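You operate a simulated robot arm through the tools that you are given. There is no shell and no other tool. Be economical: measure what you need, move in short steps, check, and stop when the job is done.

You run a simulated two-armed robot. Do the job below in one go: nothing can be reset, and whatever is moved stays where it is left.

Task
Measure the bronze ring and sort it into the cell of its size.
Fine: it lies on the screen gauge, the cells are in the grey tray; leave the gauge wide open and switched off.

It is judged by the outcome, as a careful person would: the job done as asked, and still so three seconds after it is handed in. It fails if anything else is knocked over, pushed out of place, dropped, spilled or broken.

Robot
Two 7-joint arms with two-finger grippers on one trunk, on a base that drives. Base frame: it is fixed to the floor where the robot stands at the start and does not move with it; the origin is under the middle of the robot, x ahead of it, y to its left, z up; the surface under the hand at the start is at about z = 0.86. Units: m, rad, N and s.
The left shoulder is at the start at [0.07, 0.139, 1.38], the right one opposite. With the tool pointing down near the work surface each hand reaches from about 0.1 to 0.7 m from the robot's upright axis, wherever it stands, measured 20 degrees to its own side. Places, roughly: black vice knob [0.3, 0.9, 0.9]; cream button [0.7, -0.1, 0.9]; grey tray [0.4, -0.4, 0.9]; press lever [0.5, 1.3, 1.3]; red press knob [0.3, 1.4, 1.2]; small black knob [0.3, -0.1, 0.9]; tall yellow knob [0.5, 0.6, 1]. Payload 3.43 kg a hand.
The TCP of each hand is the grasp point between the finger pads, 0.03 m short of the fingertips. In the tool frame z runs along the fingers and y along their closing line. Largest opening 0.104 m; the body of the gripper starts 0.057 m behind the TCP.
Orientation is told as [roll, pitch, yaw] about the base's x, y, z axes, in that order, counted from this pose: with the fingers straight down and closing along the base's y, the tool's x points along the base's -x, its y along +y and its z along -z.

Tools
- The arms move only by the tool play_rows. It takes "left_moves", "right_moves" or both (then of equal length, played together; a hand with none holds still); each is a list of rows, each a list of 7 numbers: the gripper command, from -1 (shut) to 1 (fully open), values between in proportion, then the shift along the tool's x, y, z in units of 20 mm (1.0 is 20 mm), then the turn, a rotation vector about the tool's x, y, z in units of 4 degrees (1.0 is 4 degrees). In form: [[hand, dx, dy, dz, ax, ay, az], ...]. A call has 1 to 20 rows; each row shifts and turns the commanded pose from where the row before left it, along the tool's axes as they then stand. A call with a number of a shift or a turn outside -1 to 1 is refused whole. Each row takes 0.2 s and may step no farther than 0.05 m and 0.15 rad from the row before; otherwise, or with a gripper value out of range, the whole call is refused. Where a pose cannot be reached the arm comes as near as it can. A force on the tool above 60 N (or 10 N above the force at the start of the call, whichever is more), or a blocked arm, ends the call early, and 0.2 s more pass. Each finger travels about 0.045 m/s and halts on what it meets, pressing with about 33 N; the grip force reading is that of the motor and also rises with nothing between the fingers. The clock runs only during rows and for 0.2 s after the last one: add rows that do not move to give the fingers time. The reply holds the time, the measured pose of the TCP, the force on the tool along the base axes, the opening and the grip force, in the units named above and with some noise, with the torque about the TCP (base axes, N m) and any sound that the robot's microphone picked up.
- Cameras (640 x 400 px; columns grow to the right, rows downward): "scene" is now at [0.127, -0.0004, 1.5838]; the picture's right is [-0.01, -1.00, -0.00], its down [-0.77, 0.01, -0.63] and it looks along [0.63, -0.01, -0.78] (base axes); focal length 214 px, centre (320, 200). "left" rides on the left gripper at [0.067, -0.018, -0.09] in its tool frame; the picture's right is [0.25, 0.97, 0.00], its down [-0.73, 0.19, -0.66] and it looks along [-0.64, 0.17, 0.75] (tool axes); focal length 218 px, centre (320, 200). "right" rides on the right gripper at [0.067, 0.018, -0.09] in its tool frame; the picture's right is [-0.25, 0.97, 0.00], its down [-0.73, -0.19, -0.66] and it looks along [-0.64, -0.17, 0.75] (tool axes); focal length 218 px, centre (320, 200). There is no depth. A picture from a camera that has moved, and an enlarged one, comes with that camera's place and axes in the base frame and with its lens.
- grab_frame(camera): a new picture of that camera. The clock stands still meanwhile.
- lift_body(by): slides the trunk up (or, below 0, down) by that many m; the arms and the scene camera ride with it, the base frame stays. It gives what a move gives, with no picture.
- roll_base(legs): drives the robot by 1 to 6 legs, each [ahead, left, turn to the left] in m, m and rad, along the robot's own axes; the way and the turn of a leg run together, so that a leg with both is an arc; at most 1.5 m and 3.142 rad a leg. The arms and the cameras ride along, it lands a little off, and it stops where it bumps. It gives what a move gives.
- pan_tilt(pan, tilt): turns the head with the scene camera to pan (to the left, within 1.501 rad either way) and tilt (down, from -0.506 to 1.204), counted from straight ahead of the robot. It gives what a move gives.
- enlarge(camera, box): a new picture of the part [left, top, right, bottom] of that camera's present view, enlarged. The clock stands still meanwhile.
- hand_in(): hands the job in; it is judged then, once.

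Go step by step. Nothing tells you exact positions but the pictures and the camera data: compare them with the known pose of the tool, close in by small moves and look again before you grip or let go. The budget is 120 turns and 108 pictures, counting those below and the enlarged ones. Unless the task says otherwise, let go and move clear before handing in, and close with one line.

The tools are called after "Call:" as name(argument=value, ...) on one line, values as JSON. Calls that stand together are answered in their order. play_rows: Moves the arms, as the interface text tells. Its arguments: {"type":"object","properties":{"left_moves":{"type":"array","items":{"type":"array","items":{"type":"number"}}},"right_moves":{"type":"array","items":{"type":"array","items":{"type":"number"}}}},"required":[]} The other tools are called the same way: lift_body (by) slides the trunk up or down; roll_base (legs) drives the base; pan_tilt (pan, tilt) turns the head that bears the scene camera; grab_frame (camera) takes a picture; enlarge (camera, box) takes an enlarged picture of a part of a camera's view; hand_in () hands the job in.

At the start:

```text
time: 0.0
left_ee_pos: [0.5134, -0.0069, 1.2626]
left_ee_rot: [0.001, 0.001, -0.002]
left_ft_force: [0.1, -0.2, 0.3]
left_torque: [0.0, -0.02, 0.0]
left_grip_width: 0.1038
left_gripper_force: 0.1
right_ee_pos: [0.3532, -0.5039, 1.2037]
right_ee_rot: [-0.001, 0.0, 0.001]
right_ft_force: [-0.2, 0.0, -0.6]
right_torque: [0.0, 0.06, 0.03]
right_grip_width: 0.1042
right_gripper_force: 0.1
trunk travel left (down, up): [-0.875, 0.065]
robot x, y, heading: [-0.0014, -0.0003, 0.001]
head pan, tilt: [-0.009, 0.887]
```

scene: 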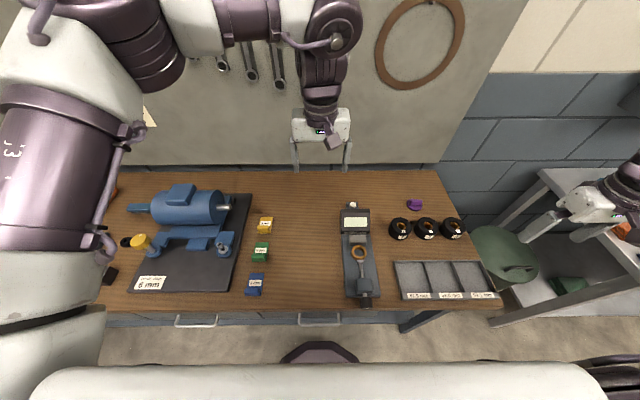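
right: 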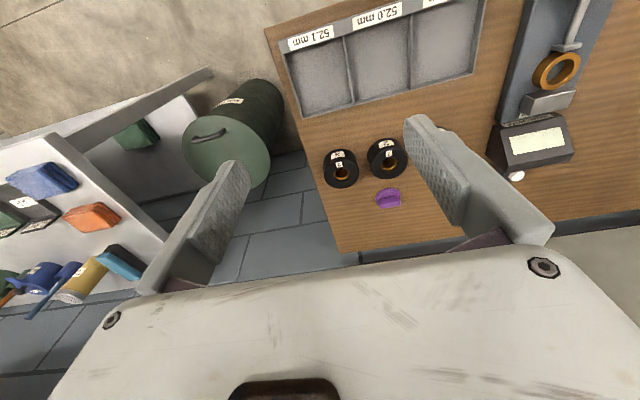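
left: 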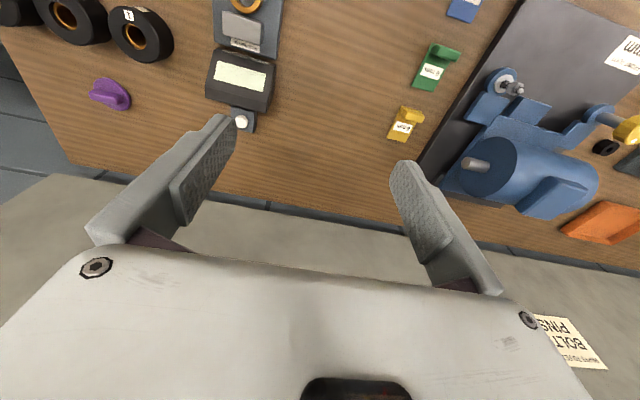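

I see a screen gauge in the middle with the bronze ring on it, the grey tray to its right. I'll enlarge the gauge and tray to read them.

Call:
enlarge(camera="scene", box=[310, 190, 410, 315])

Call:
enlarge(camera="scene", box=[380, 190, 510, 310])

Call:
enlarge(camera="right", box=[470, 0, 640, 200])

```text
3.20 times, centred on (360, 252) of scene
camera zoom: at [0.127, -0.0004, 1.5838], right [-0.01, -1.0, 0.0], down [-0.77, 0.01, -0.63], along [0.63, -0.01, -0.78], focal length 686 px, centre (192, 32)
```

zoom: 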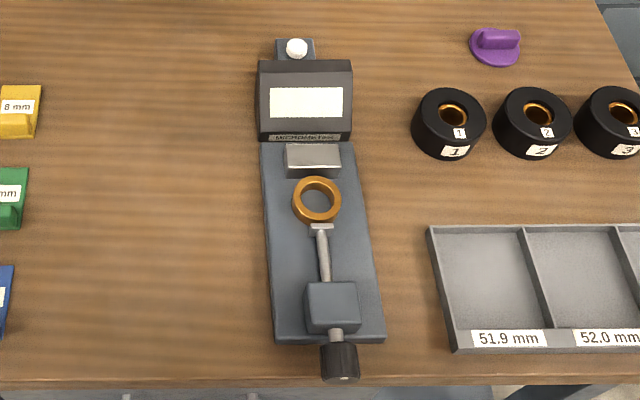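

```text
3.33 times, centred on (445, 250) of scene
camera zoom: at [0.127, -0.0004, 1.5838], right [-0.01, -1.0, 0.0], down [-0.77, 0.01, -0.63], along [0.63, -0.01, -0.78], focal length 715 px, centre (-97, 33)
```

zoom: 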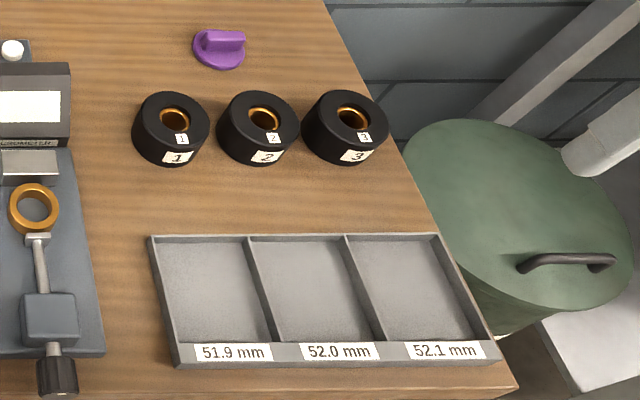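

```text
2.00 times, centred on (555, 100) of right
camera zoom: at [0.2866, -0.4863, 1.2919], right [0.25, 0.97, 0.0], down [0.73, -0.19, 0.66], along [0.64, -0.17, -0.75], focal length 436 px, centre (-150, 400)
```

zoom: 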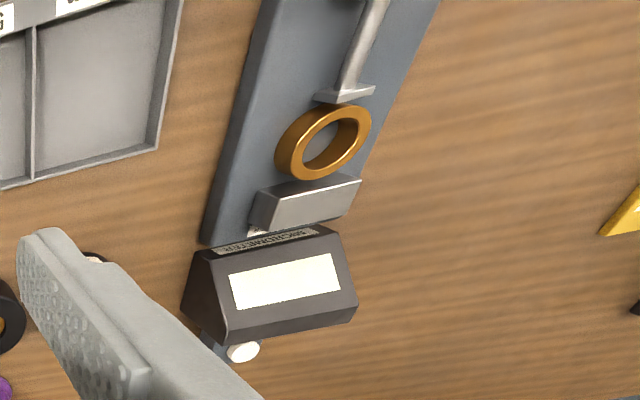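

The gauge runs along x at y≈-0.14: knob at x≈0.29, ring at x≈0.455, button at x≈0.65. I'll look closer at the screen, spindle and knob.

Call:
enlarge(camera="scene", box=[335, 195, 385, 230])

Call:
enlarge(camera="scene", box=[335, 230, 395, 310])

```text
11.43 times, centred on (360, 212) of scene
camera zoom: at [0.127, -0.0004, 1.5838], right [-0.01, -1.0, 0.0], down [-0.77, 0.01, -0.63], along [0.63, -0.01, -0.78], focal length 2451 px, centre (-137, 57)
```

zoom: 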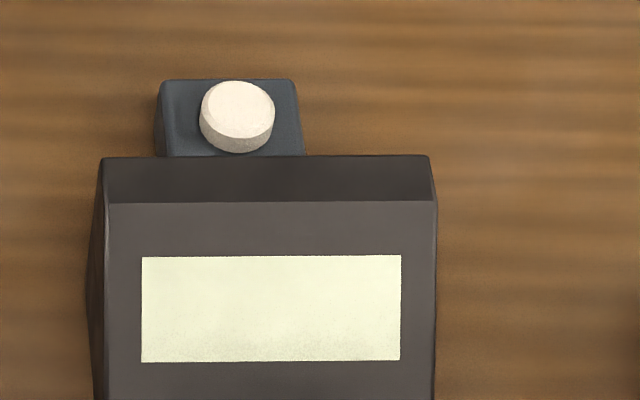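

```text
5.00 times, centred on (365, 270) of scene
camera zoom: at [0.127, -0.0004, 1.5838], right [-0.01, -1.0, 0.0], down [-0.77, 0.01, -0.63], along [0.63, -0.01, -0.78], focal length 1072 px, centre (95, -150)
```

zoom: 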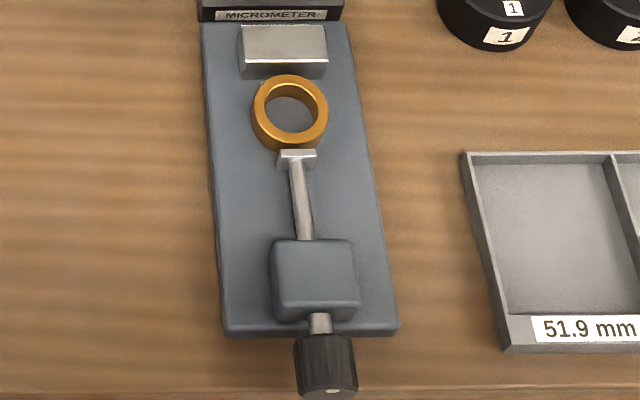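

The screen is blank (off); the button sits at about (0.657, -0.14, 0.90) behind it. I move the left hand away to the left and bring the right hand, shut, above the button.

Call:
play_rows(left_moves=[[1, 0, 0.8, 0, 0, 0, 0], [1, 0, 0.8, 0, 0, 0, 0], [1, 0, 0.8, 0, 0, 0, 0], [1, 0, 0.8, 0, 0, 0, 0], [1, 0, 0.8, 0, 0, 0, 0], [1, 0, 0.8, 0, 0, 0, 0], [1, 0, 0.8, 0, 0, 0, 0], [1, 0, 0.8, 0, 0, 0, 0], [1, 0, 0.8, 0, 0, 0, 0], [1, 0, 0.8, 0, 0, 0, 0], [1, 0, 0.8, 0, 0, 0, 0], [1, 0, 0.8, 0, 0, 0, 0], [1, 0, 0.8, 0, 0, 0, 0], [1, 0, 0.8, 0, 0, 0, 0], [1, 0, 0, 0, 0, 0, 0], [1, 0, 0, 0, 0, 0, 0], [1, 0, 0, 0, 0, 0, 0], [1, 0, 0, 0, 0, 0, 0], [1, 0, 0, 0, 0, 0, 0]], right_moves=[[1, -0.8, 0.958, 0, 0, 0, 0], [1, -0.8, 0.958, 0, 0, 0, 0], [1, -0.8, 0.958, 0, 0, 0, 0], [1, -0.8, 0.958, 0, 0, 0, 0], [1, -0.8, 0.958, 0, 0, 0, 0], [-1, -0.8, 0.958, 0, 0, 0, 0], [-1, -0.8, 0.958, 0, 0, 0, 0], [-1, -0.8, 0.958, 0, 0, 0, 0], [-1, -0.8, 0.958, 0, 0, 0, 0], [-1, -0.8, 0.958, 0, 0, 0, 0], [-1, -0.8, 0.958, 0, 0, 0, 0], [-1, -0.8, 0.958, 0, 0, 0, 0], [-1, -0.8, 0.958, 0, 0, 0, 0], [-1, -0.8, 0.958, 0, 0, 0, 0], [-1, -0.8, 0.958, 0, 0, 0, 0], [-1, -0.8, 0.958, 0, 0, 0, 0], [-1, -0.8, 0.958, 0, 0, 0, 0], [-1, -0.8, 0.958, 0, 0, 0, 0], [-1, -0.8, 0.958, 0, 0, 0, 0]])

```text
time: 4.0
left_ee_pos: [0.5134, 0.2175, 1.2629]
left_ee_rot: [0.0, -0.001, 0.0]
left_ft_force: [0.5, 0.4, 1.1]
left_torque: [0.04, 0.01, 0.01]
left_grip_width: 0.104
left_gripper_force: 0.1
right_ee_pos: [0.5412, -0.2377, 1.2064]
right_ee_rot: [0.001, -0.002, -0.002]
right_ft_force: [-0.1, -0.3, 0.1]
right_torque: [0.01, -0.02, 0.01]
right_grip_width: 0.0001
right_gripper_force: 32.5
right hand out of reach, approached as far as the arm can: row 13, 14, 15, 16, 17, 18, 19
trunk travel left (down, up): [-0.875, 0.065]
robot x, y, heading: [-0.0013, 0.0013, -0.004]
head pan, tilt: [-0.009, 0.887]
```

The arm came short at this height. I lower it and see whether the reach grows.

Call:
play_rows(right_moves=[[-1, 0, 0, 1, 0, 0, 0], [-1, 0, 0, 1, 0, 0, 0], [-1, 0, 0, 1, 0, 0, 0], [-1, 0, 0, 1, 0, 0, 0], [-1, 0, 0, 1, 0, 0, 0], [-1, 0, 0, 1, 0, 0, 0], [-1, 0, 0, 1, 0, 0, 0]])

Call:
grab_frame(camera="scene")

```text
time: 5.6
left_ee_pos: [0.5145, 0.2175, 1.2628]
left_ee_rot: [-0.001, 0.001, 0.0]
left_ft_force: [0.6, -0.1, -0.1]
left_torque: [0.01, -0.01, 0.03]
left_grip_width: 0.1039
left_gripper_force: 0.0
right_ee_pos: [0.5123, -0.2629, 1.0861]
right_ee_rot: [0.002, -0.003, 0.0]
right_ft_force: [0.4, -0.5, -0.9]
right_torque: [-0.01, -0.01, 0.0]
right_grip_width: 0.0
right_gripper_force: 33.3
right hand out of reach, approached as far as the arm can: row 2, 3, 4, 5, 6, 7
trunk travel left (down, up): [-0.875, 0.065]
robot x, y, heading: [0.0019, -0.0007, 0.004]
head pan, tilt: [-0.009, 0.887]
```

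```text
99 pictures are left
camera scene: at [0.1271, -0.0006, 1.5838], right [-0.01, -1.0, 0.0], down [-0.77, 0.01, -0.63], along [0.63, -0.01, -0.78], focal length 214 px, centre (320, 200)
```

scene: 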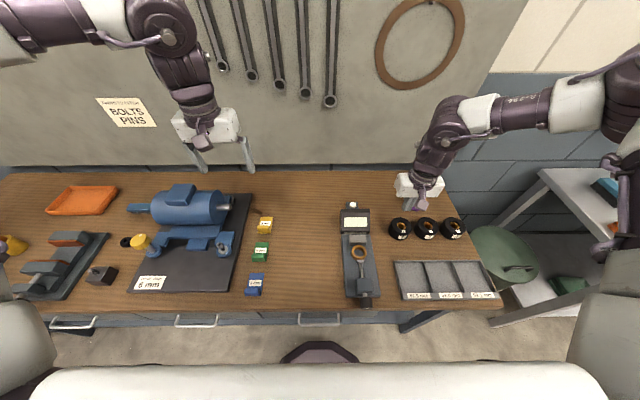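

The arm's reach falls short here because the target is too far inward, so I drive the base a little left and ahead. That puts the button in the right hand's good zone.

Call:
roll_base(legs=[[0, 0.12, 0], [0.08, 0, 0]])

Call:
grab_frame(camera="scene")

```text
time: 7.7
left_ee_pos: [0.592, 0.3406, 1.2571]
left_ee_rot: [-0.002, 0.01, 0.0]
left_ft_force: [0.7, -0.3, -0.7]
left_torque: [-0.02, 0.07, 0.0]
left_grip_width: 0.1041
left_gripper_force: 0.0
right_ee_pos: [0.5891, -0.1414, 1.0826]
right_ee_rot: [0.0, 0.007, -0.002]
right_ft_force: [0.5, 0.0, 0.0]
right_torque: [-0.02, 0.05, 0.03]
right_grip_width: 0.0
right_gripper_force: 32.4
trunk travel left (down, up): [-0.875, 0.065]
robot x, y, heading: [0.0667, 0.118, 0.003]
head pan, tilt: [-0.009, 0.887]
stopped in leg 2: the robot was blocked; the commanded pose is now the measured one
```

```text
98 pictures are left
camera scene: at [0.2073, 0.1224, 1.5826], right [-0.01, -1.0, 0.0], down [-0.78, 0.01, -0.63], along [0.63, -0.01, -0.78], focal length 214 px, centre (320, 200)
```

scene: 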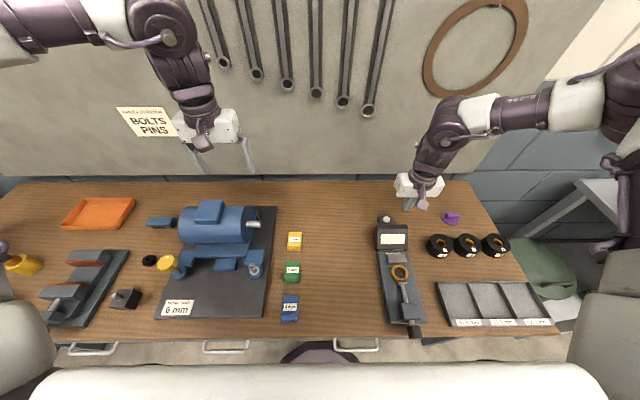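

The base touched the table and stopped; nothing looks disturbed. I back off a hair and put the right hand just above the button.

Call:
roll_base(legs=[[-0.015, 0, 0]])

Call:
play_rows(right_moves=[[-1, -0.9, 0, 0, 0, 0, 0], [-1, -0.9, 0, 0, 0, 0, 0], [-1, -0.9, 0, 0, 0, 0, 0], [-1, -0.9, 0, 0, 0, 0, 0], [-1, -0.5, 0, 0, 0, 0, 0], [-1, 0, 0, 1, 0, 0, 0], [-1, 0, 0, 1, 0, 0, 0], [-1, 0, 0, 1, 0, 0, 0], [-1, 0, 0, 1, 0, 0, 0], [-1, 0, 0, 0, 0, 0, 0]])

Call:
grab_frame(camera="right")

Call:
enlarge(camera="scene", box=[350, 180, 450, 250])

```text
time: 8.5
left_ee_pos: [0.5727, 0.3381, 1.2584]
left_ee_rot: [0.001, 0.006, 0.001]
left_ft_force: [0.3, 0.3, -0.6]
left_torque: [-0.02, 0.02, 0.0]
left_grip_width: 0.1043
left_gripper_force: 0.2
right_ee_pos: [0.5705, -0.1444, 1.084]
right_ee_rot: [0.001, 0.004, -0.001]
right_ft_force: [0.4, -0.3, -0.7]
right_torque: [-0.01, 0.02, -0.01]
right_grip_width: 0.0003
right_gripper_force: 32.7
trunk travel left (down, up): [-0.875, 0.065]
robot x, y, heading: [0.0551, 0.1198, -0.004]
head pan, tilt: [-0.009, 0.887]
```

```text
time: 10.7
left_ee_pos: [0.5668, 0.3372, 1.2616]
left_ee_rot: [0.001, 0.002, 0.001]
left_ft_force: [-0.1, 0.1, -0.1]
left_torque: [0.0, -0.03, 0.02]
left_grip_width: 0.1041
left_gripper_force: 0.1
right_ee_pos: [0.5771, -0.191, 1.0594]
right_ee_rot: [0.003, -0.004, -0.002]
right_ft_force: [-0.2, 0.5, -0.1]
right_torque: [-0.02, 0.02, -0.01]
right_grip_width: 0.0002
right_gripper_force: 33.2
right hand out of reach, approached as far as the arm can: row 1, 2, 3, 4, 5, 6, 7, 8, 9
trunk travel left (down, up): [-0.875, 0.065]
robot x, y, heading: [0.0533, 0.1213, -0.003]
head pan, tilt: [-0.009, 0.887]
```

```text
97 pictures are left
camera right: at [0.5091, -0.1724, 1.1479], right [0.25, 0.97, 0.0], down [0.73, -0.19, 0.66], along [0.64, -0.16, -0.75], focal length 218 px, centre (320, 200)
```

right: 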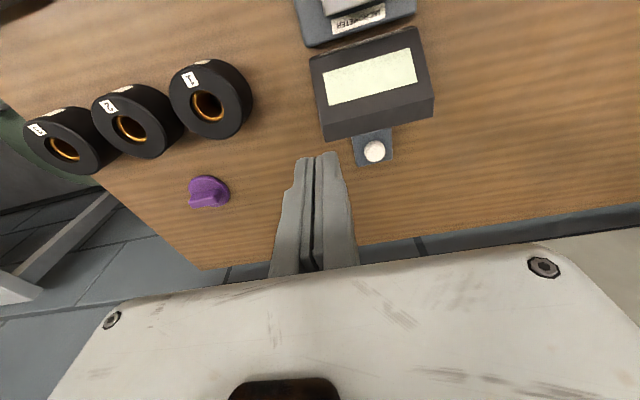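

```text
5.71 times, centred on (400, 215) of scene
camera zoom: at [0.1805, 0.1199, 1.5838], right [-0.01, -1.0, 0.0], down [-0.77, 0.01, -0.63], along [0.63, -0.01, -0.77], focal length 1226 px, centre (-137, 114)
```

zoom: 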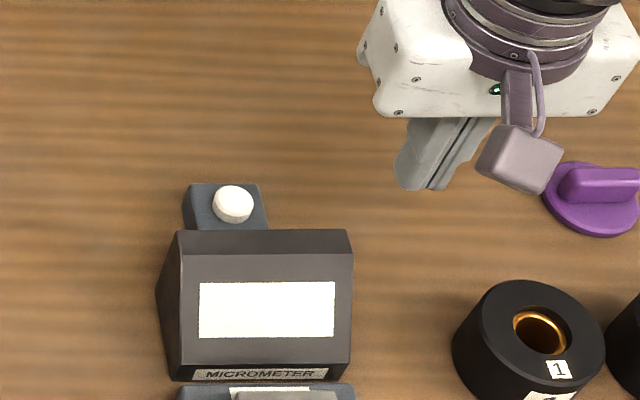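

Still short: joint limits, with the forearm coming in from the right. Leaning the hand to the right (fingers pointing down and leftward) should suit the arm better and keeps clear of the screen housing.

Call:
play_rows(right_moves=[[-1, 0, 0, -1, -1, 0, 0], [-1, 0, 0, 0, -1, 0, 0], [-1, 0, 0, 0, -1, 0, 0], [-1, 0, 0, 0, -1, 0, 0], [-1, 0, 0, 0, -1, 0, 0], [-1, 0, 0, 0, -1, 0, 0], [-1, 0, 0, 0, -1, 0, 0], [-1, 0, 0, 0, -1, 0, 0], [-1, 0, 0, 0, 0, 0, 0]])

Call:
grab_frame(camera="scene")

```text
time: 12.7
left_ee_pos: [0.567, 0.3377, 1.2601]
left_ee_rot: [0.0, 0.001, 0.001]
left_ft_force: [-0.1, 0.1, -0.2]
left_torque: [0.04, -0.04, -0.05]
left_grip_width: 0.1038
left_gripper_force: 0.2
right_ee_pos: [0.5766, -0.1901, 1.0803]
right_ee_rot: [0.561, -0.001, -0.001]
right_ft_force: [-0.3, -0.2, -1.0]
right_torque: [0.0, -0.03, 0.01]
right_grip_width: 0.0
right_gripper_force: 33.3
trunk travel left (down, up): [-0.875, 0.065]
robot x, y, heading: [0.0558, 0.1189, -0.001]
head pan, tilt: [-0.009, 0.887]
```

```text
95 pictures are left
camera scene: at [0.1809, 0.1199, 1.5838], right [-0.01, -1.0, 0.0], down [-0.78, 0.01, -0.63], along [0.63, -0.01, -0.78], focal length 214 px, centre (320, 200)
```

scene: 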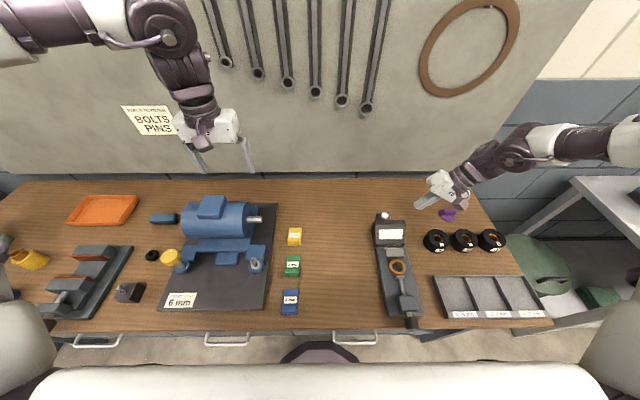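

No reach complaint with the lean. Now I go to hover just above the button.

Call:
play_rows(right_moves=[[-1, -0.5, -0.19, 0.804, 0, 0, 0], [-1, -0.5, -0.19, 0.804, 0, 0, 0], [-1, -0.5, -0.19, 0.804, 0, 0, 0], [-1, -0.5, -0.19, 0.804, 0, 0, 0], [-1, -0.5, -0.19, 0.804, 0, 0, 0], [-1, -0.5, -0.19, 0.804, 0, 0, 0], [-1, -0.5, -0.19, 0.804, 0, 0, 0], [-1, -0.5, -0.19, 0.804, 0, 0, 0]])

Call:
grab_frame(camera="right")

Call:
enlarge(camera="scene", box=[350, 180, 450, 250])

```text
time: 14.5
left_ee_pos: [0.5669, 0.3382, 1.2622]
left_ee_rot: [0.0, 0.002, 0.0]
left_ft_force: [-0.4, 0.4, -0.1]
left_torque: [0.0, 0.03, -0.03]
left_grip_width: 0.104
left_gripper_force: 0.0
right_ee_pos: [0.5865, -0.1808, 1.0619]
right_ee_rot: [0.559, -0.004, -0.002]
right_ft_force: [-0.7, -0.5, 0.1]
right_torque: [0.0, -0.04, -0.03]
right_grip_width: 0.0
right_gripper_force: 33.0
right hand out of reach, approached as far as the arm can: row 2, 3, 4, 5, 6, 7, 8
trunk travel left (down, up): [-0.875, 0.065]
robot x, y, heading: [0.0555, 0.1189, -0.002]
head pan, tilt: [-0.009, 0.887]
```

```text
94 pictures are left
camera right: at [0.5183, -0.2127, 1.1465], right [0.25, 0.82, 0.51], down [0.73, -0.51, 0.46], along [0.64, 0.26, -0.73], focal length 218 px, centre (320, 200)
```

right: 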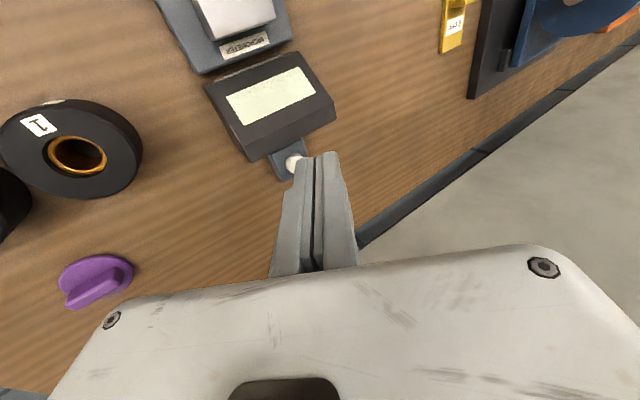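

```text
5.71 times, centred on (400, 215) of scene
camera zoom: at [0.1811, 0.1202, 1.5838], right [-0.01, -1.0, 0.0], down [-0.78, 0.01, -0.63], along [0.63, -0.01, -0.78], focal length 1226 px, centre (-137, 114)
```

zoom: 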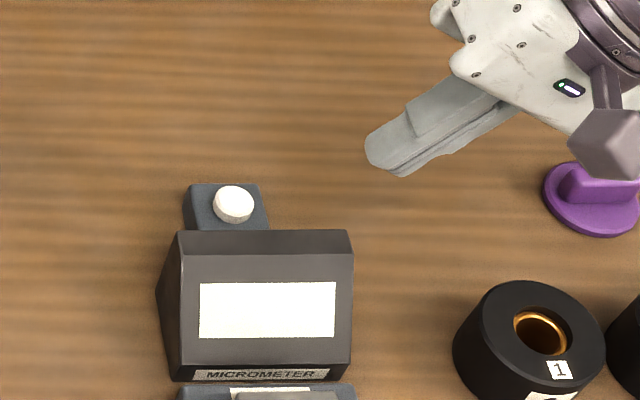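

Reach seems limited by the shoulder being high above the work. I raise the hand and then lower the trunk so the arm works at a better height.

Call:
play_rows(right_moves=[[-1, 0, 0.53, -0.85, 0, 0, 0], [-1, 0, 0.53, -0.85, 0, 0, 0], [-1, 0, 0.53, -0.85, 0, 0, 0], [-1, 0, 0.53, -0.85, 0, 0, 0], [-1, 0, 0.53, -0.85, 0, 0, 0], [-1, 0, 0.53, -0.85, 0, 0, 0], [-1, 0, 0.53, -0.85, 0, 0, 0]])

Call:
lift_body(by=-0.15)

Call:
grab_frame(camera="scene")

```text
time: 16.1
left_ee_pos: [0.5676, 0.3372, 1.2615]
left_ee_rot: [0.0, 0.002, 0.0]
left_ft_force: [0.9, -0.4, 0.4]
left_torque: [-0.01, 0.01, 0.01]
left_grip_width: 0.104
left_gripper_force: 0.1
right_ee_pos: [0.5841, -0.1812, 1.2031]
right_ee_rot: [0.561, -0.002, -0.001]
right_ft_force: [-0.1, 0.2, -0.1]
right_torque: [0.0, 0.01, -0.03]
right_grip_width: 0.0
right_gripper_force: 33.5
trunk travel left (down, up): [-0.875, 0.065]
robot x, y, heading: [0.0521, 0.1207, -0.004]
head pan, tilt: [-0.009, 0.887]
```

```text
time: 17.8
left_ee_pos: [0.5673, 0.3384, 1.1115]
left_ee_rot: [0.001, 0.001, -0.001]
left_ft_force: [-0.5, -0.2, 0.7]
left_torque: [0.03, 0.0, -0.01]
left_grip_width: 0.1041
left_gripper_force: 0.1
right_ee_pos: [0.586, -0.1813, 1.0525]
right_ee_rot: [0.559, -0.003, -0.001]
right_ft_force: [0.3, 0.6, 0.1]
right_torque: [0.0, -0.01, -0.02]
right_grip_width: 0.0
right_gripper_force: 32.9
trunk travel left (down, up): [-0.725, 0.215]
robot x, y, heading: [0.0585, 0.1218, -0.006]
head pan, tilt: [-0.009, 0.887]
```

```text
92 pictures are left
camera scene: at [0.1806, 0.1198, 1.4339], right [-0.01, -1.0, 0.0], down [-0.77, 0.01, -0.63], along [0.63, -0.01, -0.77], focal length 214 px, centre (320, 200)
```

scene: 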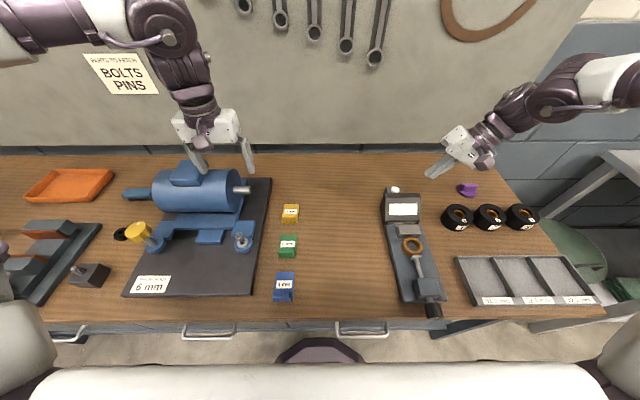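

Trunk lowered; retry the approach to the button.

Call:
play_rows(right_moves=[[-1, -0.59, -0.19, 0.84, 0, 0, 0], [-1, -0.59, -0.19, 0.84, 0, 0, 0], [-1, -0.59, -0.19, 0.84, 0, 0, 0], [-1, -0.59, -0.19, 0.84, 0, 0, 0], [-1, -0.59, -0.19, 0.84, 0, 0, 0], [-1, -0.59, -0.19, 0.84, 0, 0, 0], [-1, 0, 0, 0, 0, 0, 0]])

Call:
enlarge(camera="scene", box=[350, 160, 450, 230])

```text
time: 19.4
left_ee_pos: [0.5672, 0.3376, 1.111]
left_ee_rot: [0.0, 0.001, 0.001]
left_ft_force: [0.5, 0.4, 0.3]
left_torque: [-0.03, -0.03, -0.01]
left_grip_width: 0.1041
left_gripper_force: 0.2
right_ee_pos: [0.6432, -0.1484, 0.9647]
right_ee_rot: [0.56, -0.003, -0.002]
right_ft_force: [-0.6, 0.1, 0.1]
right_torque: [0.03, 0.03, 0.03]
right_grip_width: 0.0
right_gripper_force: 33.2
right hand out of reach, approached as far as the arm can: row 6
trunk travel left (down, up): [-0.725, 0.215]
robot x, y, heading: [0.0546, 0.1167, -0.006]
head pan, tilt: [-0.009, 0.887]
```

```text
5.71 times, centred on (400, 195) of scene
camera zoom: at [0.1806, 0.1192, 1.4338], right [-0.01, -1.0, 0.0], down [-0.77, 0.01, -0.63], along [0.63, -0.01, -0.77], focal length 1226 px, centre (-137, 229)
```

zoom: 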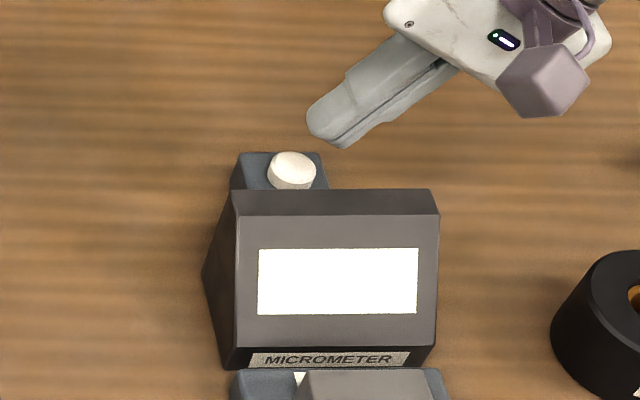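

Much better. I raise the hand, lower the trunk a further 0.1 m, and re-approach.

Call:
play_rows(right_moves=[[-1, 0, 0.53, -0.85, 0, 0, 0], [-1, 0, 0.53, -0.85, 0, 0, 0], [-1, 0, 0.53, -0.85, 0, 0, 0], [-1, 0, 0.53, -0.85, 0, 0, 0], [-1, 0, 0.53, -0.85, 0, 0, 0]], left_moves=[[1, 0, 0, -1, 0, 0, 0], [1, 0, 0, -1, 0, 0, 0], [1, 0, 0, -1, 0, 0, 0], [1, 0, 0, -1, 0, 0, 0], [1, 0, 0, -1, 0, 0, 0]])

Call:
lift_body(by=-0.1)

```text
time: 20.6
left_ee_pos: [0.5661, 0.3385, 1.2117]
left_ee_rot: [0.0, -0.001, 0.0]
left_ft_force: [-0.1, -1.0, -0.8]
left_torque: [-0.03, -0.03, -0.03]
left_grip_width: 0.1041
left_gripper_force: 0.1
right_ee_pos: [0.6437, -0.1482, 1.065]
right_ee_rot: [0.559, 0.0, -0.001]
right_ft_force: [-0.3, 0.4, -0.1]
right_torque: [0.02, -0.02, -0.03]
right_grip_width: 0.0001
right_gripper_force: 33.2
trunk travel left (down, up): [-0.725, 0.215]
robot x, y, heading: [0.0525, 0.1175, -0.001]
head pan, tilt: [-0.009, 0.887]
```

```text
time: 21.9
left_ee_pos: [0.5678, 0.3391, 1.1125]
left_ee_rot: [0.0, 0.002, -0.001]
left_ft_force: [0.1, -0.3, -0.2]
left_torque: [-0.02, -0.01, 0.0]
left_grip_width: 0.1039
left_gripper_force: 0.0
right_ee_pos: [0.6446, -0.1474, 0.9656]
right_ee_rot: [0.56, 0.001, 0.0]
right_ft_force: [-0.5, 0.9, 0.0]
right_torque: [-0.04, -0.02, -0.01]
right_grip_width: 0.0
right_gripper_force: 32.8
trunk travel left (down, up): [-0.625, 0.315]
robot x, y, heading: [0.0565, 0.1247, -0.002]
head pan, tilt: [-0.009, 0.887]
```

Now shift ahead over the button and come down to just above it.

Call:
play_rows(right_moves=[[-1, -0.7, 0, 0, 0, 0, 0], [-1, 0, -0.53, 0.85, 0, 0, 0], [-1, 0, 0, 0, 0, 0, 0]])

Call:
grab_frame(camera="right")

Call:
enlarge(camera="scene", box=[360, 130, 440, 190])

```text
time: 22.8
left_ee_pos: [0.5678, 0.3384, 1.1113]
left_ee_rot: [0.001, 0.002, 0.001]
left_ft_force: [-0.6, -0.1, 0.1]
left_torque: [0.01, 0.01, 0.0]
left_grip_width: 0.1038
left_gripper_force: 0.0
right_ee_pos: [0.658, -0.1473, 0.9444]
right_ee_rot: [0.559, -0.002, -0.004]
right_ft_force: [-0.6, -0.2, -0.4]
right_torque: [0.0, 0.0, 0.0]
right_grip_width: 0.0
right_gripper_force: 33.0
trunk travel left (down, up): [-0.625, 0.315]
robot x, y, heading: [0.0572, 0.1254, -0.002]
head pan, tilt: [-0.009, 0.887]
```

```text
90 pictures are left
camera right: at [0.591, -0.1795, 1.029], right [0.25, 0.82, 0.51], down [0.73, -0.51, 0.46], along [0.64, 0.26, -0.73], focal length 218 px, centre (320, 200)
```

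right: 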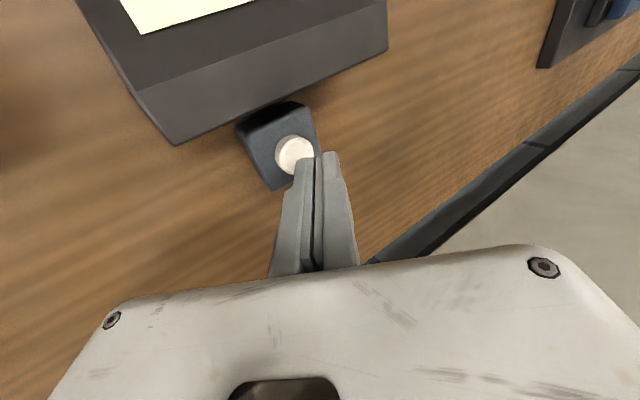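

```text
6.67 times, centred on (400, 160) of scene
camera zoom: at [0.1803, 0.1201, 1.3339], right [-0.01, -1.0, 0.0], down [-0.77, 0.01, -0.63], along [0.63, -0.01, -0.77], focal length 1430 px, centre (-213, 467)
```

zoom: 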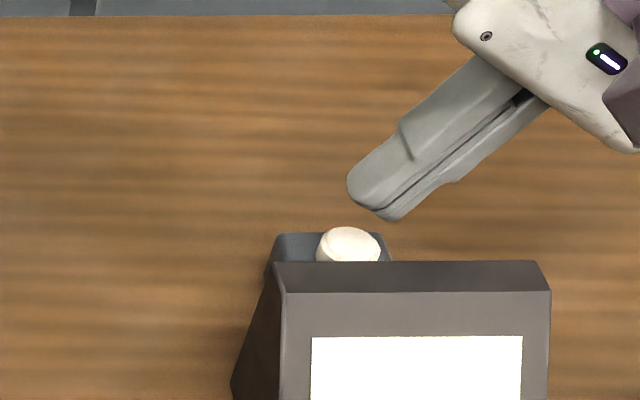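

Fingertip is right over the button, about 10 mm up. I press gently in small steps.

Call:
play_rows(right_moves=[[-1, 0, -0.106, 0.17, 0, 0, 0], [-1, 0, -0.106, 0.17, 0, 0, 0], [-1, 0, -0.053, 0.085, 0, 0, 0], [-1, 0, 0, 0, 0, 0, 0]])

Call:
enlarge(camera="scene", box=[360, 130, 440, 190])

```text
time: 23.8
left_ee_pos: [0.5678, 0.338, 1.112]
left_ee_rot: [0.001, 0.002, 0.0]
left_ft_force: [0.7, 0.2, -0.1]
left_torque: [-0.01, 0.02, -0.01]
left_grip_width: 0.104
left_gripper_force: 0.0
right_ee_pos: [0.6584, -0.1467, 0.9345]
right_ee_rot: [0.56, -0.002, -0.003]
right_ft_force: [0.0, 0.9, 1.4]
right_torque: [0.01, 0.02, 0.02]
right_grip_width: 0.0
right_gripper_force: 32.4
trunk travel left (down, up): [-0.625, 0.315]
robot x, y, heading: [0.0518, 0.1191, -0.002]
head pan, tilt: [-0.009, 0.887]
```

```text
6.67 times, centred on (400, 160) of scene
camera zoom: at [0.1807, 0.1198, 1.3338], right [-0.01, -1.0, 0.0], down [-0.77, 0.01, -0.63], along [0.63, -0.01, -0.78], focal length 1430 px, centre (-213, 467)
```

zoom: 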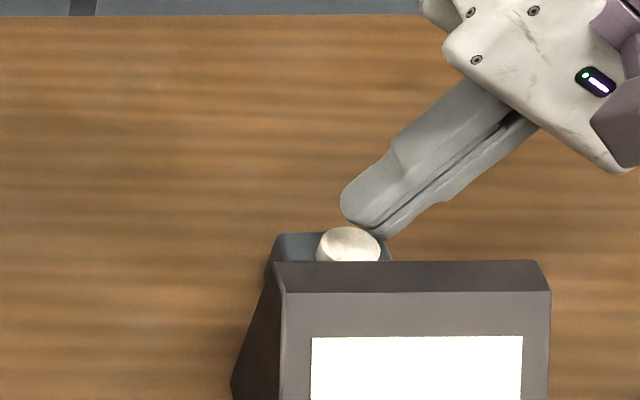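

Contact is just starting, but the fingertip looks a bit off to the right side of the button. I check with the hand camera.

Call:
enlarge(camera="right", box=[220, 80, 380, 180])

```text
4.00 times, centred on (300, 130) of right
camera zoom: at [0.5911, -0.1797, 1.0187], right [0.25, 0.82, 0.51], down [0.73, -0.51, 0.46], along [0.64, 0.26, -0.73], focal length 873 px, centre (400, 480)
```

zoom: 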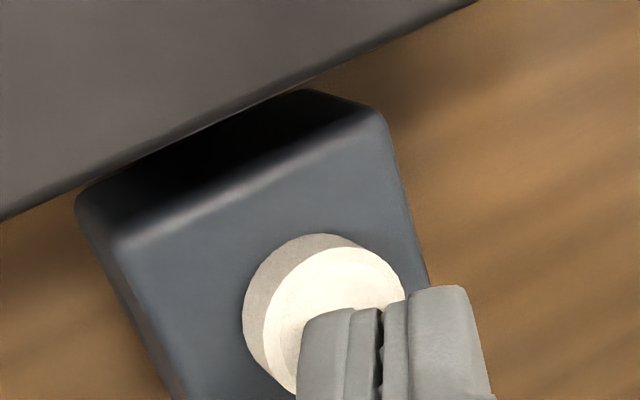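

The fingertip covers the far part of the button. I shift it 5 mm back and 3 mm left and then press down step by step.

Call:
play_rows(right_moves=[[-1, 0.25, 0.127, 0.08, 0, 0, 0], [-1, 0, -0.08, 0.127, 0, 0, 0], [-1, 0, -0.08, 0.127, 0, 0, 0], [-1, 0, 0, 0, 0, 0, 0]])

Call:
enlarge(camera="scene", box=[360, 130, 440, 190])

```text
time: 24.8
left_ee_pos: [0.5683, 0.3382, 1.1111]
left_ee_rot: [0.0, 0.002, 0.0]
left_ft_force: [-0.1, -0.1, -0.4]
left_torque: [-0.03, 0.0, 0.03]
left_grip_width: 0.104
left_gripper_force: 0.0
right_ee_pos: [0.6534, -0.1443, 0.9277]
right_ee_rot: [0.561, -0.003, -0.001]
right_ft_force: [0.3, 0.2, 0.3]
right_torque: [-0.02, -0.01, 0.0]
right_grip_width: 0.0
right_gripper_force: 32.6
trunk travel left (down, up): [-0.625, 0.315]
robot x, y, heading: [0.0494, 0.1164, 0.001]
head pan, tilt: [-0.009, 0.887]
```

```text
6.67 times, centred on (400, 160) of scene
camera zoom: at [0.1806, 0.1199, 1.3338], right [-0.01, -1.0, 0.0], down [-0.77, 0.01, -0.63], along [0.63, -0.01, -0.77], focal length 1430 px, centre (-213, 467)
```

zoom: 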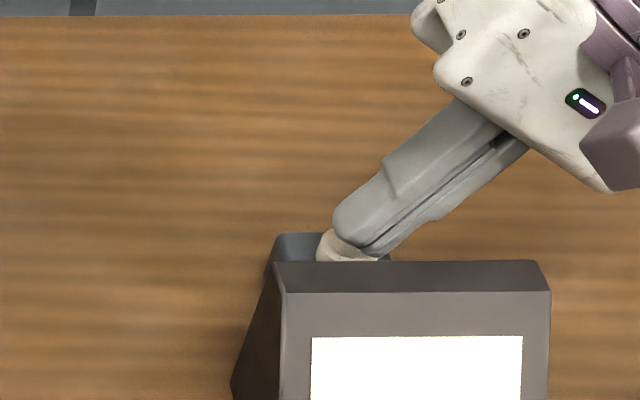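

Over the button now, no force yet. Continue pressing.

Call:
play_rows(right_moves=[[-1, 0, -0.08, 0.127, 0, 0, 0], [-1, 0, -0.08, 0.127, 0, 0, 0], [-1, 0, 0, 0, 0, 0, 0]])

Call:
enlarge(camera="scene", box=[360, 130, 440, 190])

```text
time: 25.6
left_ee_pos: [0.568, 0.3395, 1.1116]
left_ee_rot: [0.001, 0.001, 0.0]
left_ft_force: [-0.9, -0.5, -1.0]
left_torque: [0.01, 0.0, -0.03]
left_grip_width: 0.1042
left_gripper_force: 0.0
right_ee_pos: [0.6538, -0.1442, 0.922]
right_ee_rot: [0.561, -0.002, 0.0]
right_ft_force: [0.4, 0.9, 2.1]
right_torque: [0.03, -0.02, 0.0]
right_grip_width: 0.0
right_gripper_force: 33.1
trunk travel left (down, up): [-0.625, 0.315]
robot x, y, heading: [0.0531, 0.1172, -0.01]
head pan, tilt: [-0.009, 0.887]
```

```text
6.67 times, centred on (400, 160) of scene
camera zoom: at [0.1806, 0.12, 1.3338], right [-0.01, -1.0, 0.0], down [-0.77, 0.01, -0.63], along [0.63, -0.01, -0.77], focal length 1430 px, centre (-213, 467)
```

zoom: 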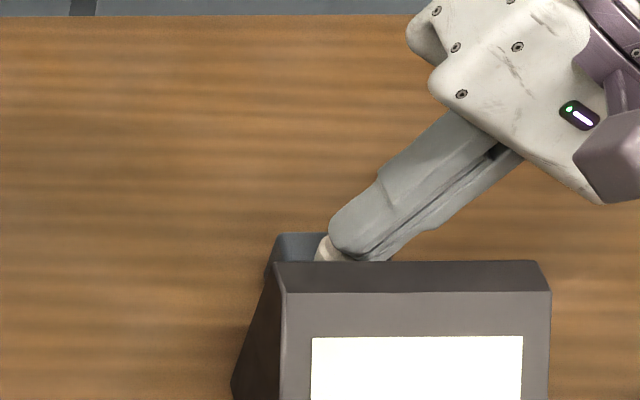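

Force 2 N, contact begins. A few more small steps down.

Call:
play_rows(right_moves=[[-1, 0, -0.053, 0.085, 0, 0, 0], [-1, 0, -0.053, 0.085, 0, 0, 0], [-1, 0, 0, 0, 0, 0, 0]])

Call:
enlarge(camera="scene", box=[360, 130, 440, 190])

```text
time: 26.4
left_ee_pos: [0.5666, 0.3394, 1.1114]
left_ee_rot: [0.001, 0.003, 0.0]
left_ft_force: [-0.1, -0.3, 0.2]
left_torque: [-0.01, -0.03, 0.0]
left_grip_width: 0.104
left_gripper_force: 0.0
right_ee_pos: [0.6528, -0.1443, 0.9187]
right_ee_rot: [0.562, -0.001, -0.003]
right_ft_force: [-0.1, -0.3, 3.6]
right_torque: [-0.01, -0.07, 0.01]
right_grip_width: 0.0
right_gripper_force: 32.7
trunk travel left (down, up): [-0.625, 0.315]
robot x, y, heading: [0.0535, 0.1182, 0.001]
head pan, tilt: [-0.009, 0.887]
heard: click
```

```text
6.67 times, centred on (400, 160) of scene
camera zoom: at [0.1802, 0.1201, 1.3339], right [-0.01, -1.0, 0.0], down [-0.77, 0.01, -0.63], along [0.63, -0.01, -0.77], focal length 1430 px, centre (-213, 467)
```

zoom: 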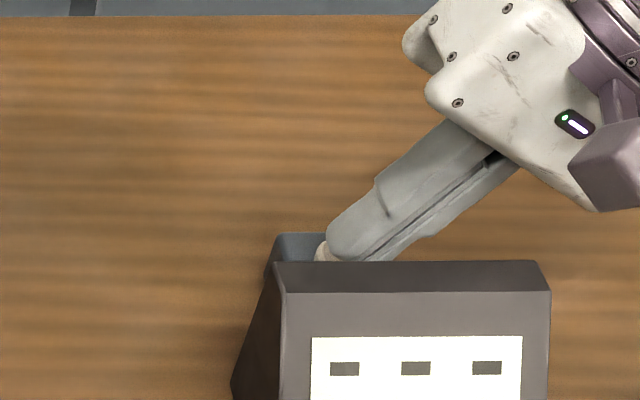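

The gauge is on ("- - -"), and the click came at TCP (0.653, -0.144, 0.9187). Now I lift clear, then back the base off to reach the knob with a forward-pointing hand.

Call:
play_rows(right_moves=[[-1, 0, 0.53, -0.85, 0, 0, 0], [-1, 0, 0.53, -0.85, 0, 0, 0], [-1, 0, 0.53, -0.85, 0, 0, 0], [-1, 0, 0.53, -0.85, 0, 0, 0], [-1, 0, 0.53, -0.85, 0, 0, 0], [-1, 0, 0.53, -0.85, 0, 0, 0], [-1, 0, 0.53, -0.85, 0, 0, 0], [-1, 0, 0.53, -0.85, 0, 0, 0]], left_moves=[[1, 0.5, 0, -1, 0, 0, 0], [1, 0.5, 0, -1, 0, 0, 0], [1, 0.5, 0, -1, 0, 0, 0], [1, 0.5, 0, -1, 0, 0, 0], [1, 0.5, 0, -1, 0, 0, 0], [1, 0.5, 0, -1, 0, 0, 0], [1, 0.5, 0, 0, 0, 0, 0], [1, 0.5, 0, 0, 0, 0, 0]])

Call:
roll_base(legs=[[-0.5, 0, 0]])

Call:
pan_tilt(pan=-0.2, tilt=0.6)

Call:
grab_frame(camera="scene")

```text
time: 28.1
left_ee_pos: [0.4868, 0.3397, 1.2313]
left_ee_rot: [-0.001, 0.0, -0.002]
left_ft_force: [0.1, 0.3, 0.3]
left_torque: [0.0, -0.04, 0.03]
left_grip_width: 0.1039
left_gripper_force: 0.0
right_ee_pos: [0.6456, -0.1439, 1.0798]
right_ee_rot: [0.56, 0.0, 0.0]
right_ft_force: [-0.5, 0.3, 0.2]
right_torque: [-0.02, -0.04, 0.0]
right_grip_width: 0.0001
right_gripper_force: 33.4
right hand out of reach, approached as far as the arm can: row 8
trunk travel left (down, up): [-0.625, 0.315]
robot x, y, heading: [0.0569, 0.1215, -0.001]
head pan, tilt: [-0.009, 0.887]
```

```text
time: 31.1
left_ee_pos: [-0.0148, 0.3381, 1.2322]
left_ee_rot: [0.0, 0.002, -0.005]
left_ft_force: [0.6, 0.0, 0.3]
left_torque: [0.03, -0.01, 0.01]
left_grip_width: 0.104
left_gripper_force: 0.0
right_ee_pos: [0.1418, -0.1448, 1.078]
right_ee_rot: [0.561, 0.0, -0.004]
right_ft_force: [-0.3, -0.3, 0.5]
right_torque: [0.01, -0.01, -0.01]
right_grip_width: 0.0
right_gripper_force: 33.2
trunk travel left (down, up): [-0.625, 0.315]
robot x, y, heading: [-0.4514, 0.1219, -0.004]
head pan, tilt: [-0.009, 0.887]
```

```text
time: 31.9
left_ee_pos: [-0.0154, 0.3386, 1.231]
left_ee_rot: [0.0, 0.003, -0.004]
left_ft_force: [0.2, 0.0, -0.2]
left_torque: [-0.02, -0.01, 0.01]
left_grip_width: 0.1038
left_gripper_force: 0.0
right_ee_pos: [0.1423, -0.1455, 1.0775]
right_ee_rot: [0.561, -0.002, -0.003]
right_ft_force: [-0.2, 1.1, -0.3]
right_torque: [0.0, 0.0, -0.01]
right_grip_width: 0.0
right_gripper_force: 33.0
trunk travel left (down, up): [-0.625, 0.315]
robot x, y, heading: [-0.4473, 0.1214, -0.005]
head pan, tilt: [-0.201, 0.6]
```

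```text
83 pictures are left
camera scene: at [-0.3126, 0.1038, 1.3575], right [-0.2, -0.98, 0.0], down [-0.55, 0.11, -0.82], along [0.81, -0.17, -0.57], focal length 214 px, centre (320, 200)
```

scene: 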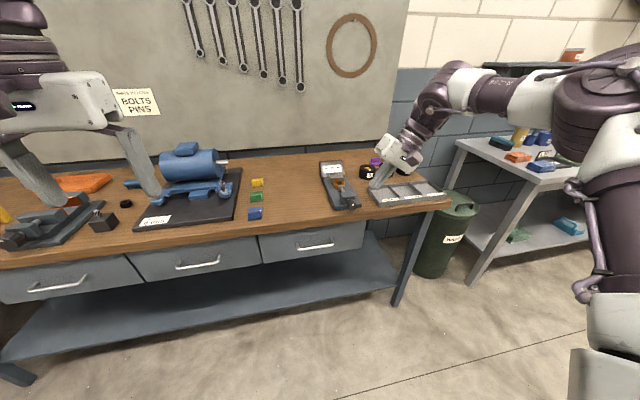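

Backed off to x≈-0.45. Now I level the right hand and pitch it to point forward.

Call:
play_rows(right_moves=[[-1, 0, 0, 0, 1, 0, 0], [-1, 0, 0, 0, 1, 0, 0], [-1, 0, 0, 0, 1, 0, 0], [-1, 0, 0, 0, 1, 0, 0], [-1, 0, 0, 0, 1, 0, 0], [-1, 0, 0, 0, 1, 0, 0], [-1, 0, 0, 0, 1, 0, 0], [-1, 0, 0, 0, 0.03, 0, 0], [-1, 0, 0, 0, 0, -1, 0], [-1, 0, 0, 0, 0, -1, 0], [-1, 0, 0, 0, 0, -1, 0], [-1, 0, 0, 0, 0, -1, 0], [-1, 0, 0, 0, 0, -1, 0], [-1, 0, 0, 0, 0, -1, 0], [-1, 0, 0, 0, 0, -1, 0], [-1, 0, 0, 0, 0, -1, 0], [-1, 0, 0, 0, 0, -1, 0], [-1, 0, 0, 0, 0, -1, 0]])

Call:
play_rows(right_moves=[[-1, 0, 0, 0, 0, -1, 0], [-1, 0, 0, 0, 0, -1, 0], [-1, 0, 0, 0, 0, -1, 0], [-1, 0, 0, 0, 0, -1, 0], [-1, 0, 0, 0, 0, -1, 0], [-1, 0, 0, 0, 0, -1, 0], [-1, 0, 0, 0, 0, -1, 0], [-1, 0, 0, 0, 0, -1, 0], [-1, 0, 0, 0, 0, -1, 0], [-1, 0, 0, 0, 0, -1, 0], [-1, 0, 0, 0, 0, -1, 0], [-1, 0, 0, 0, 0, -1, 0], [-1, 0, 0, 0, 0, -0.5, 0]])

Call:
grab_frame(camera="scene")

```text
time: 35.7
left_ee_pos: [-0.0147, 0.3381, 1.2307]
left_ee_rot: [0.001, 0.003, -0.002]
left_ft_force: [0.3, -0.4, 0.4]
left_torque: [-0.01, 0.01, -0.03]
left_grip_width: 0.104
left_gripper_force: 0.0
right_ee_pos: [0.0936, -0.1667, 1.0598]
right_ee_rot: [0.091, -0.699, -0.064]
right_ft_force: [0.1, 0.2, 0.8]
right_torque: [-0.01, -0.03, -0.01]
right_grip_width: 0.0
right_gripper_force: 33.1
right hand out of reach, approached as far as the arm can: row 1, 4, 5, 6, 7
trunk travel left (down, up): [-0.625, 0.315]
robot x, y, heading: [-0.4488, 0.1204, -0.005]
head pan, tilt: [-0.201, 0.6]
```

```text
time: 38.5
left_ee_pos: [-0.014, 0.3366, 1.2315]
left_ee_rot: [0.0, 0.001, -0.004]
left_ft_force: [0.0, -0.1, 0.2]
left_torque: [0.04, -0.01, -0.02]
left_grip_width: 0.1039
left_gripper_force: 0.1
right_ee_pos: [0.0973, -0.1472, 1.0621]
right_ee_rot: [0.514, -1.408, -0.457]
right_ft_force: [0.0, -0.6, 1.2]
right_torque: [0.01, -0.01, 0.0]
right_grip_width: 0.0
right_gripper_force: 32.9
right hand out of reach, approached as far as the arm can: row 10, 11, 12
trunk travel left (down, up): [-0.625, 0.315]
robot x, y, heading: [-0.4484, 0.1232, 0.002]
head pan, tilt: [-0.201, 0.6]
```

```text
82 pictures are left
camera scene: at [-0.3119, 0.1027, 1.3575], right [-0.2, -0.98, 0.0], down [-0.55, 0.12, -0.82], along [0.81, -0.17, -0.57], focal length 214 px, centre (320, 200)
```

scene: 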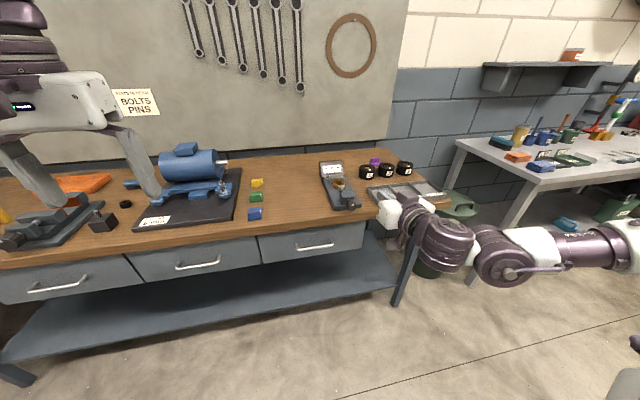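

The hand points nearly forward now (about 8° down). I open it partly and move toward a stand-off in front of the knob.

Call:
play_rows(right_moves=[[0.2, 0.7, -0.06, 0.3, 0, 0, 0], [0.2, 0.7, -0.06, 0.3, 0, 0, 0], [0.2, 0.7, -0.06, 0.3, 0, 0, 0], [0.2, 0.7, -0.06, 0.3, 0, 0, 0], [0.2, 0.7, -0.06, 0.3, 0, 0, 0], [0.2, 0.7, -0.06, 0.3, 0, 0, 0], [0.2, 0.7, -0.06, 0.3, 0, 0, 0], [0.2, 0.7, -0.06, 0.3, 0, 0, 0], [0.2, 0.7, -0.06, 0.3, 0, 0, 0], [0.2, 0.7, -0.06, 0.3, 0, 0, 0], [0.2, 0, 0, 0, 0, -1, 0], [0.2, 0, 0, 0, 0, -1, 0]])

Call:
grab_frame(camera="scene")

Call:
grab_frame(camera="right")

```text
time: 41.1
left_ee_pos: [-0.0144, 0.3374, 1.232]
left_ee_rot: [0.001, 0.001, -0.003]
left_ft_force: [-0.1, -0.3, -0.1]
left_torque: [0.0, 0.0, -0.02]
left_grip_width: 0.1042
left_gripper_force: 0.2
right_ee_pos: [0.1575, -0.1861, 1.0106]
right_ee_rot: [1.505, -1.494, -1.455]
right_ft_force: [0.6, 1.2, 0.1]
right_torque: [0.02, -0.04, 0.03]
right_grip_width: 0.0625
right_gripper_force: 0.1
right hand out of reach, approached as far as the arm can: row 4, 5, 6, 7, 8, 9, 10, 11, 12
trunk travel left (down, up): [-0.625, 0.315]
robot x, y, heading: [-0.4496, 0.1162, 0.0]
head pan, tilt: [-0.201, 0.6]
```

```text
81 pictures are left
camera scene: at [-0.3124, 0.1032, 1.3575], right [-0.2, -0.98, 0.0], down [-0.55, 0.11, -0.82], along [0.81, -0.17, -0.57], focal length 214 px, centre (320, 200)
```

scene: 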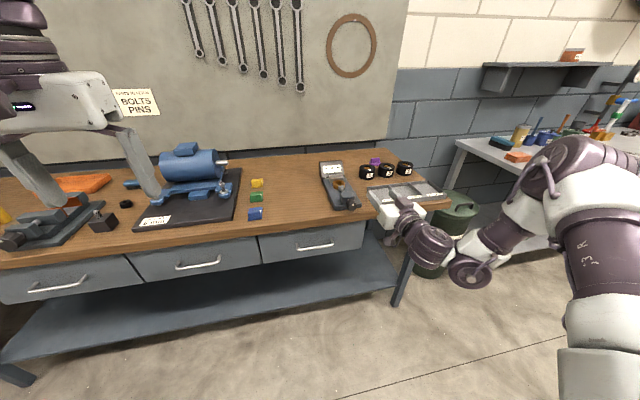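

```text
80 pictures are left
camera right: at [0.0671, -0.1685, 0.9453], right [-0.04, 0.94, 0.33], down [-0.64, -0.28, 0.72], along [0.77, -0.18, 0.62], focal length 218 px, centre (320, 200)
```

right: 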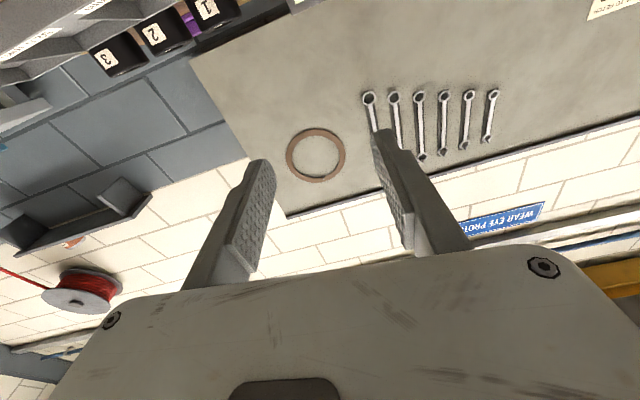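

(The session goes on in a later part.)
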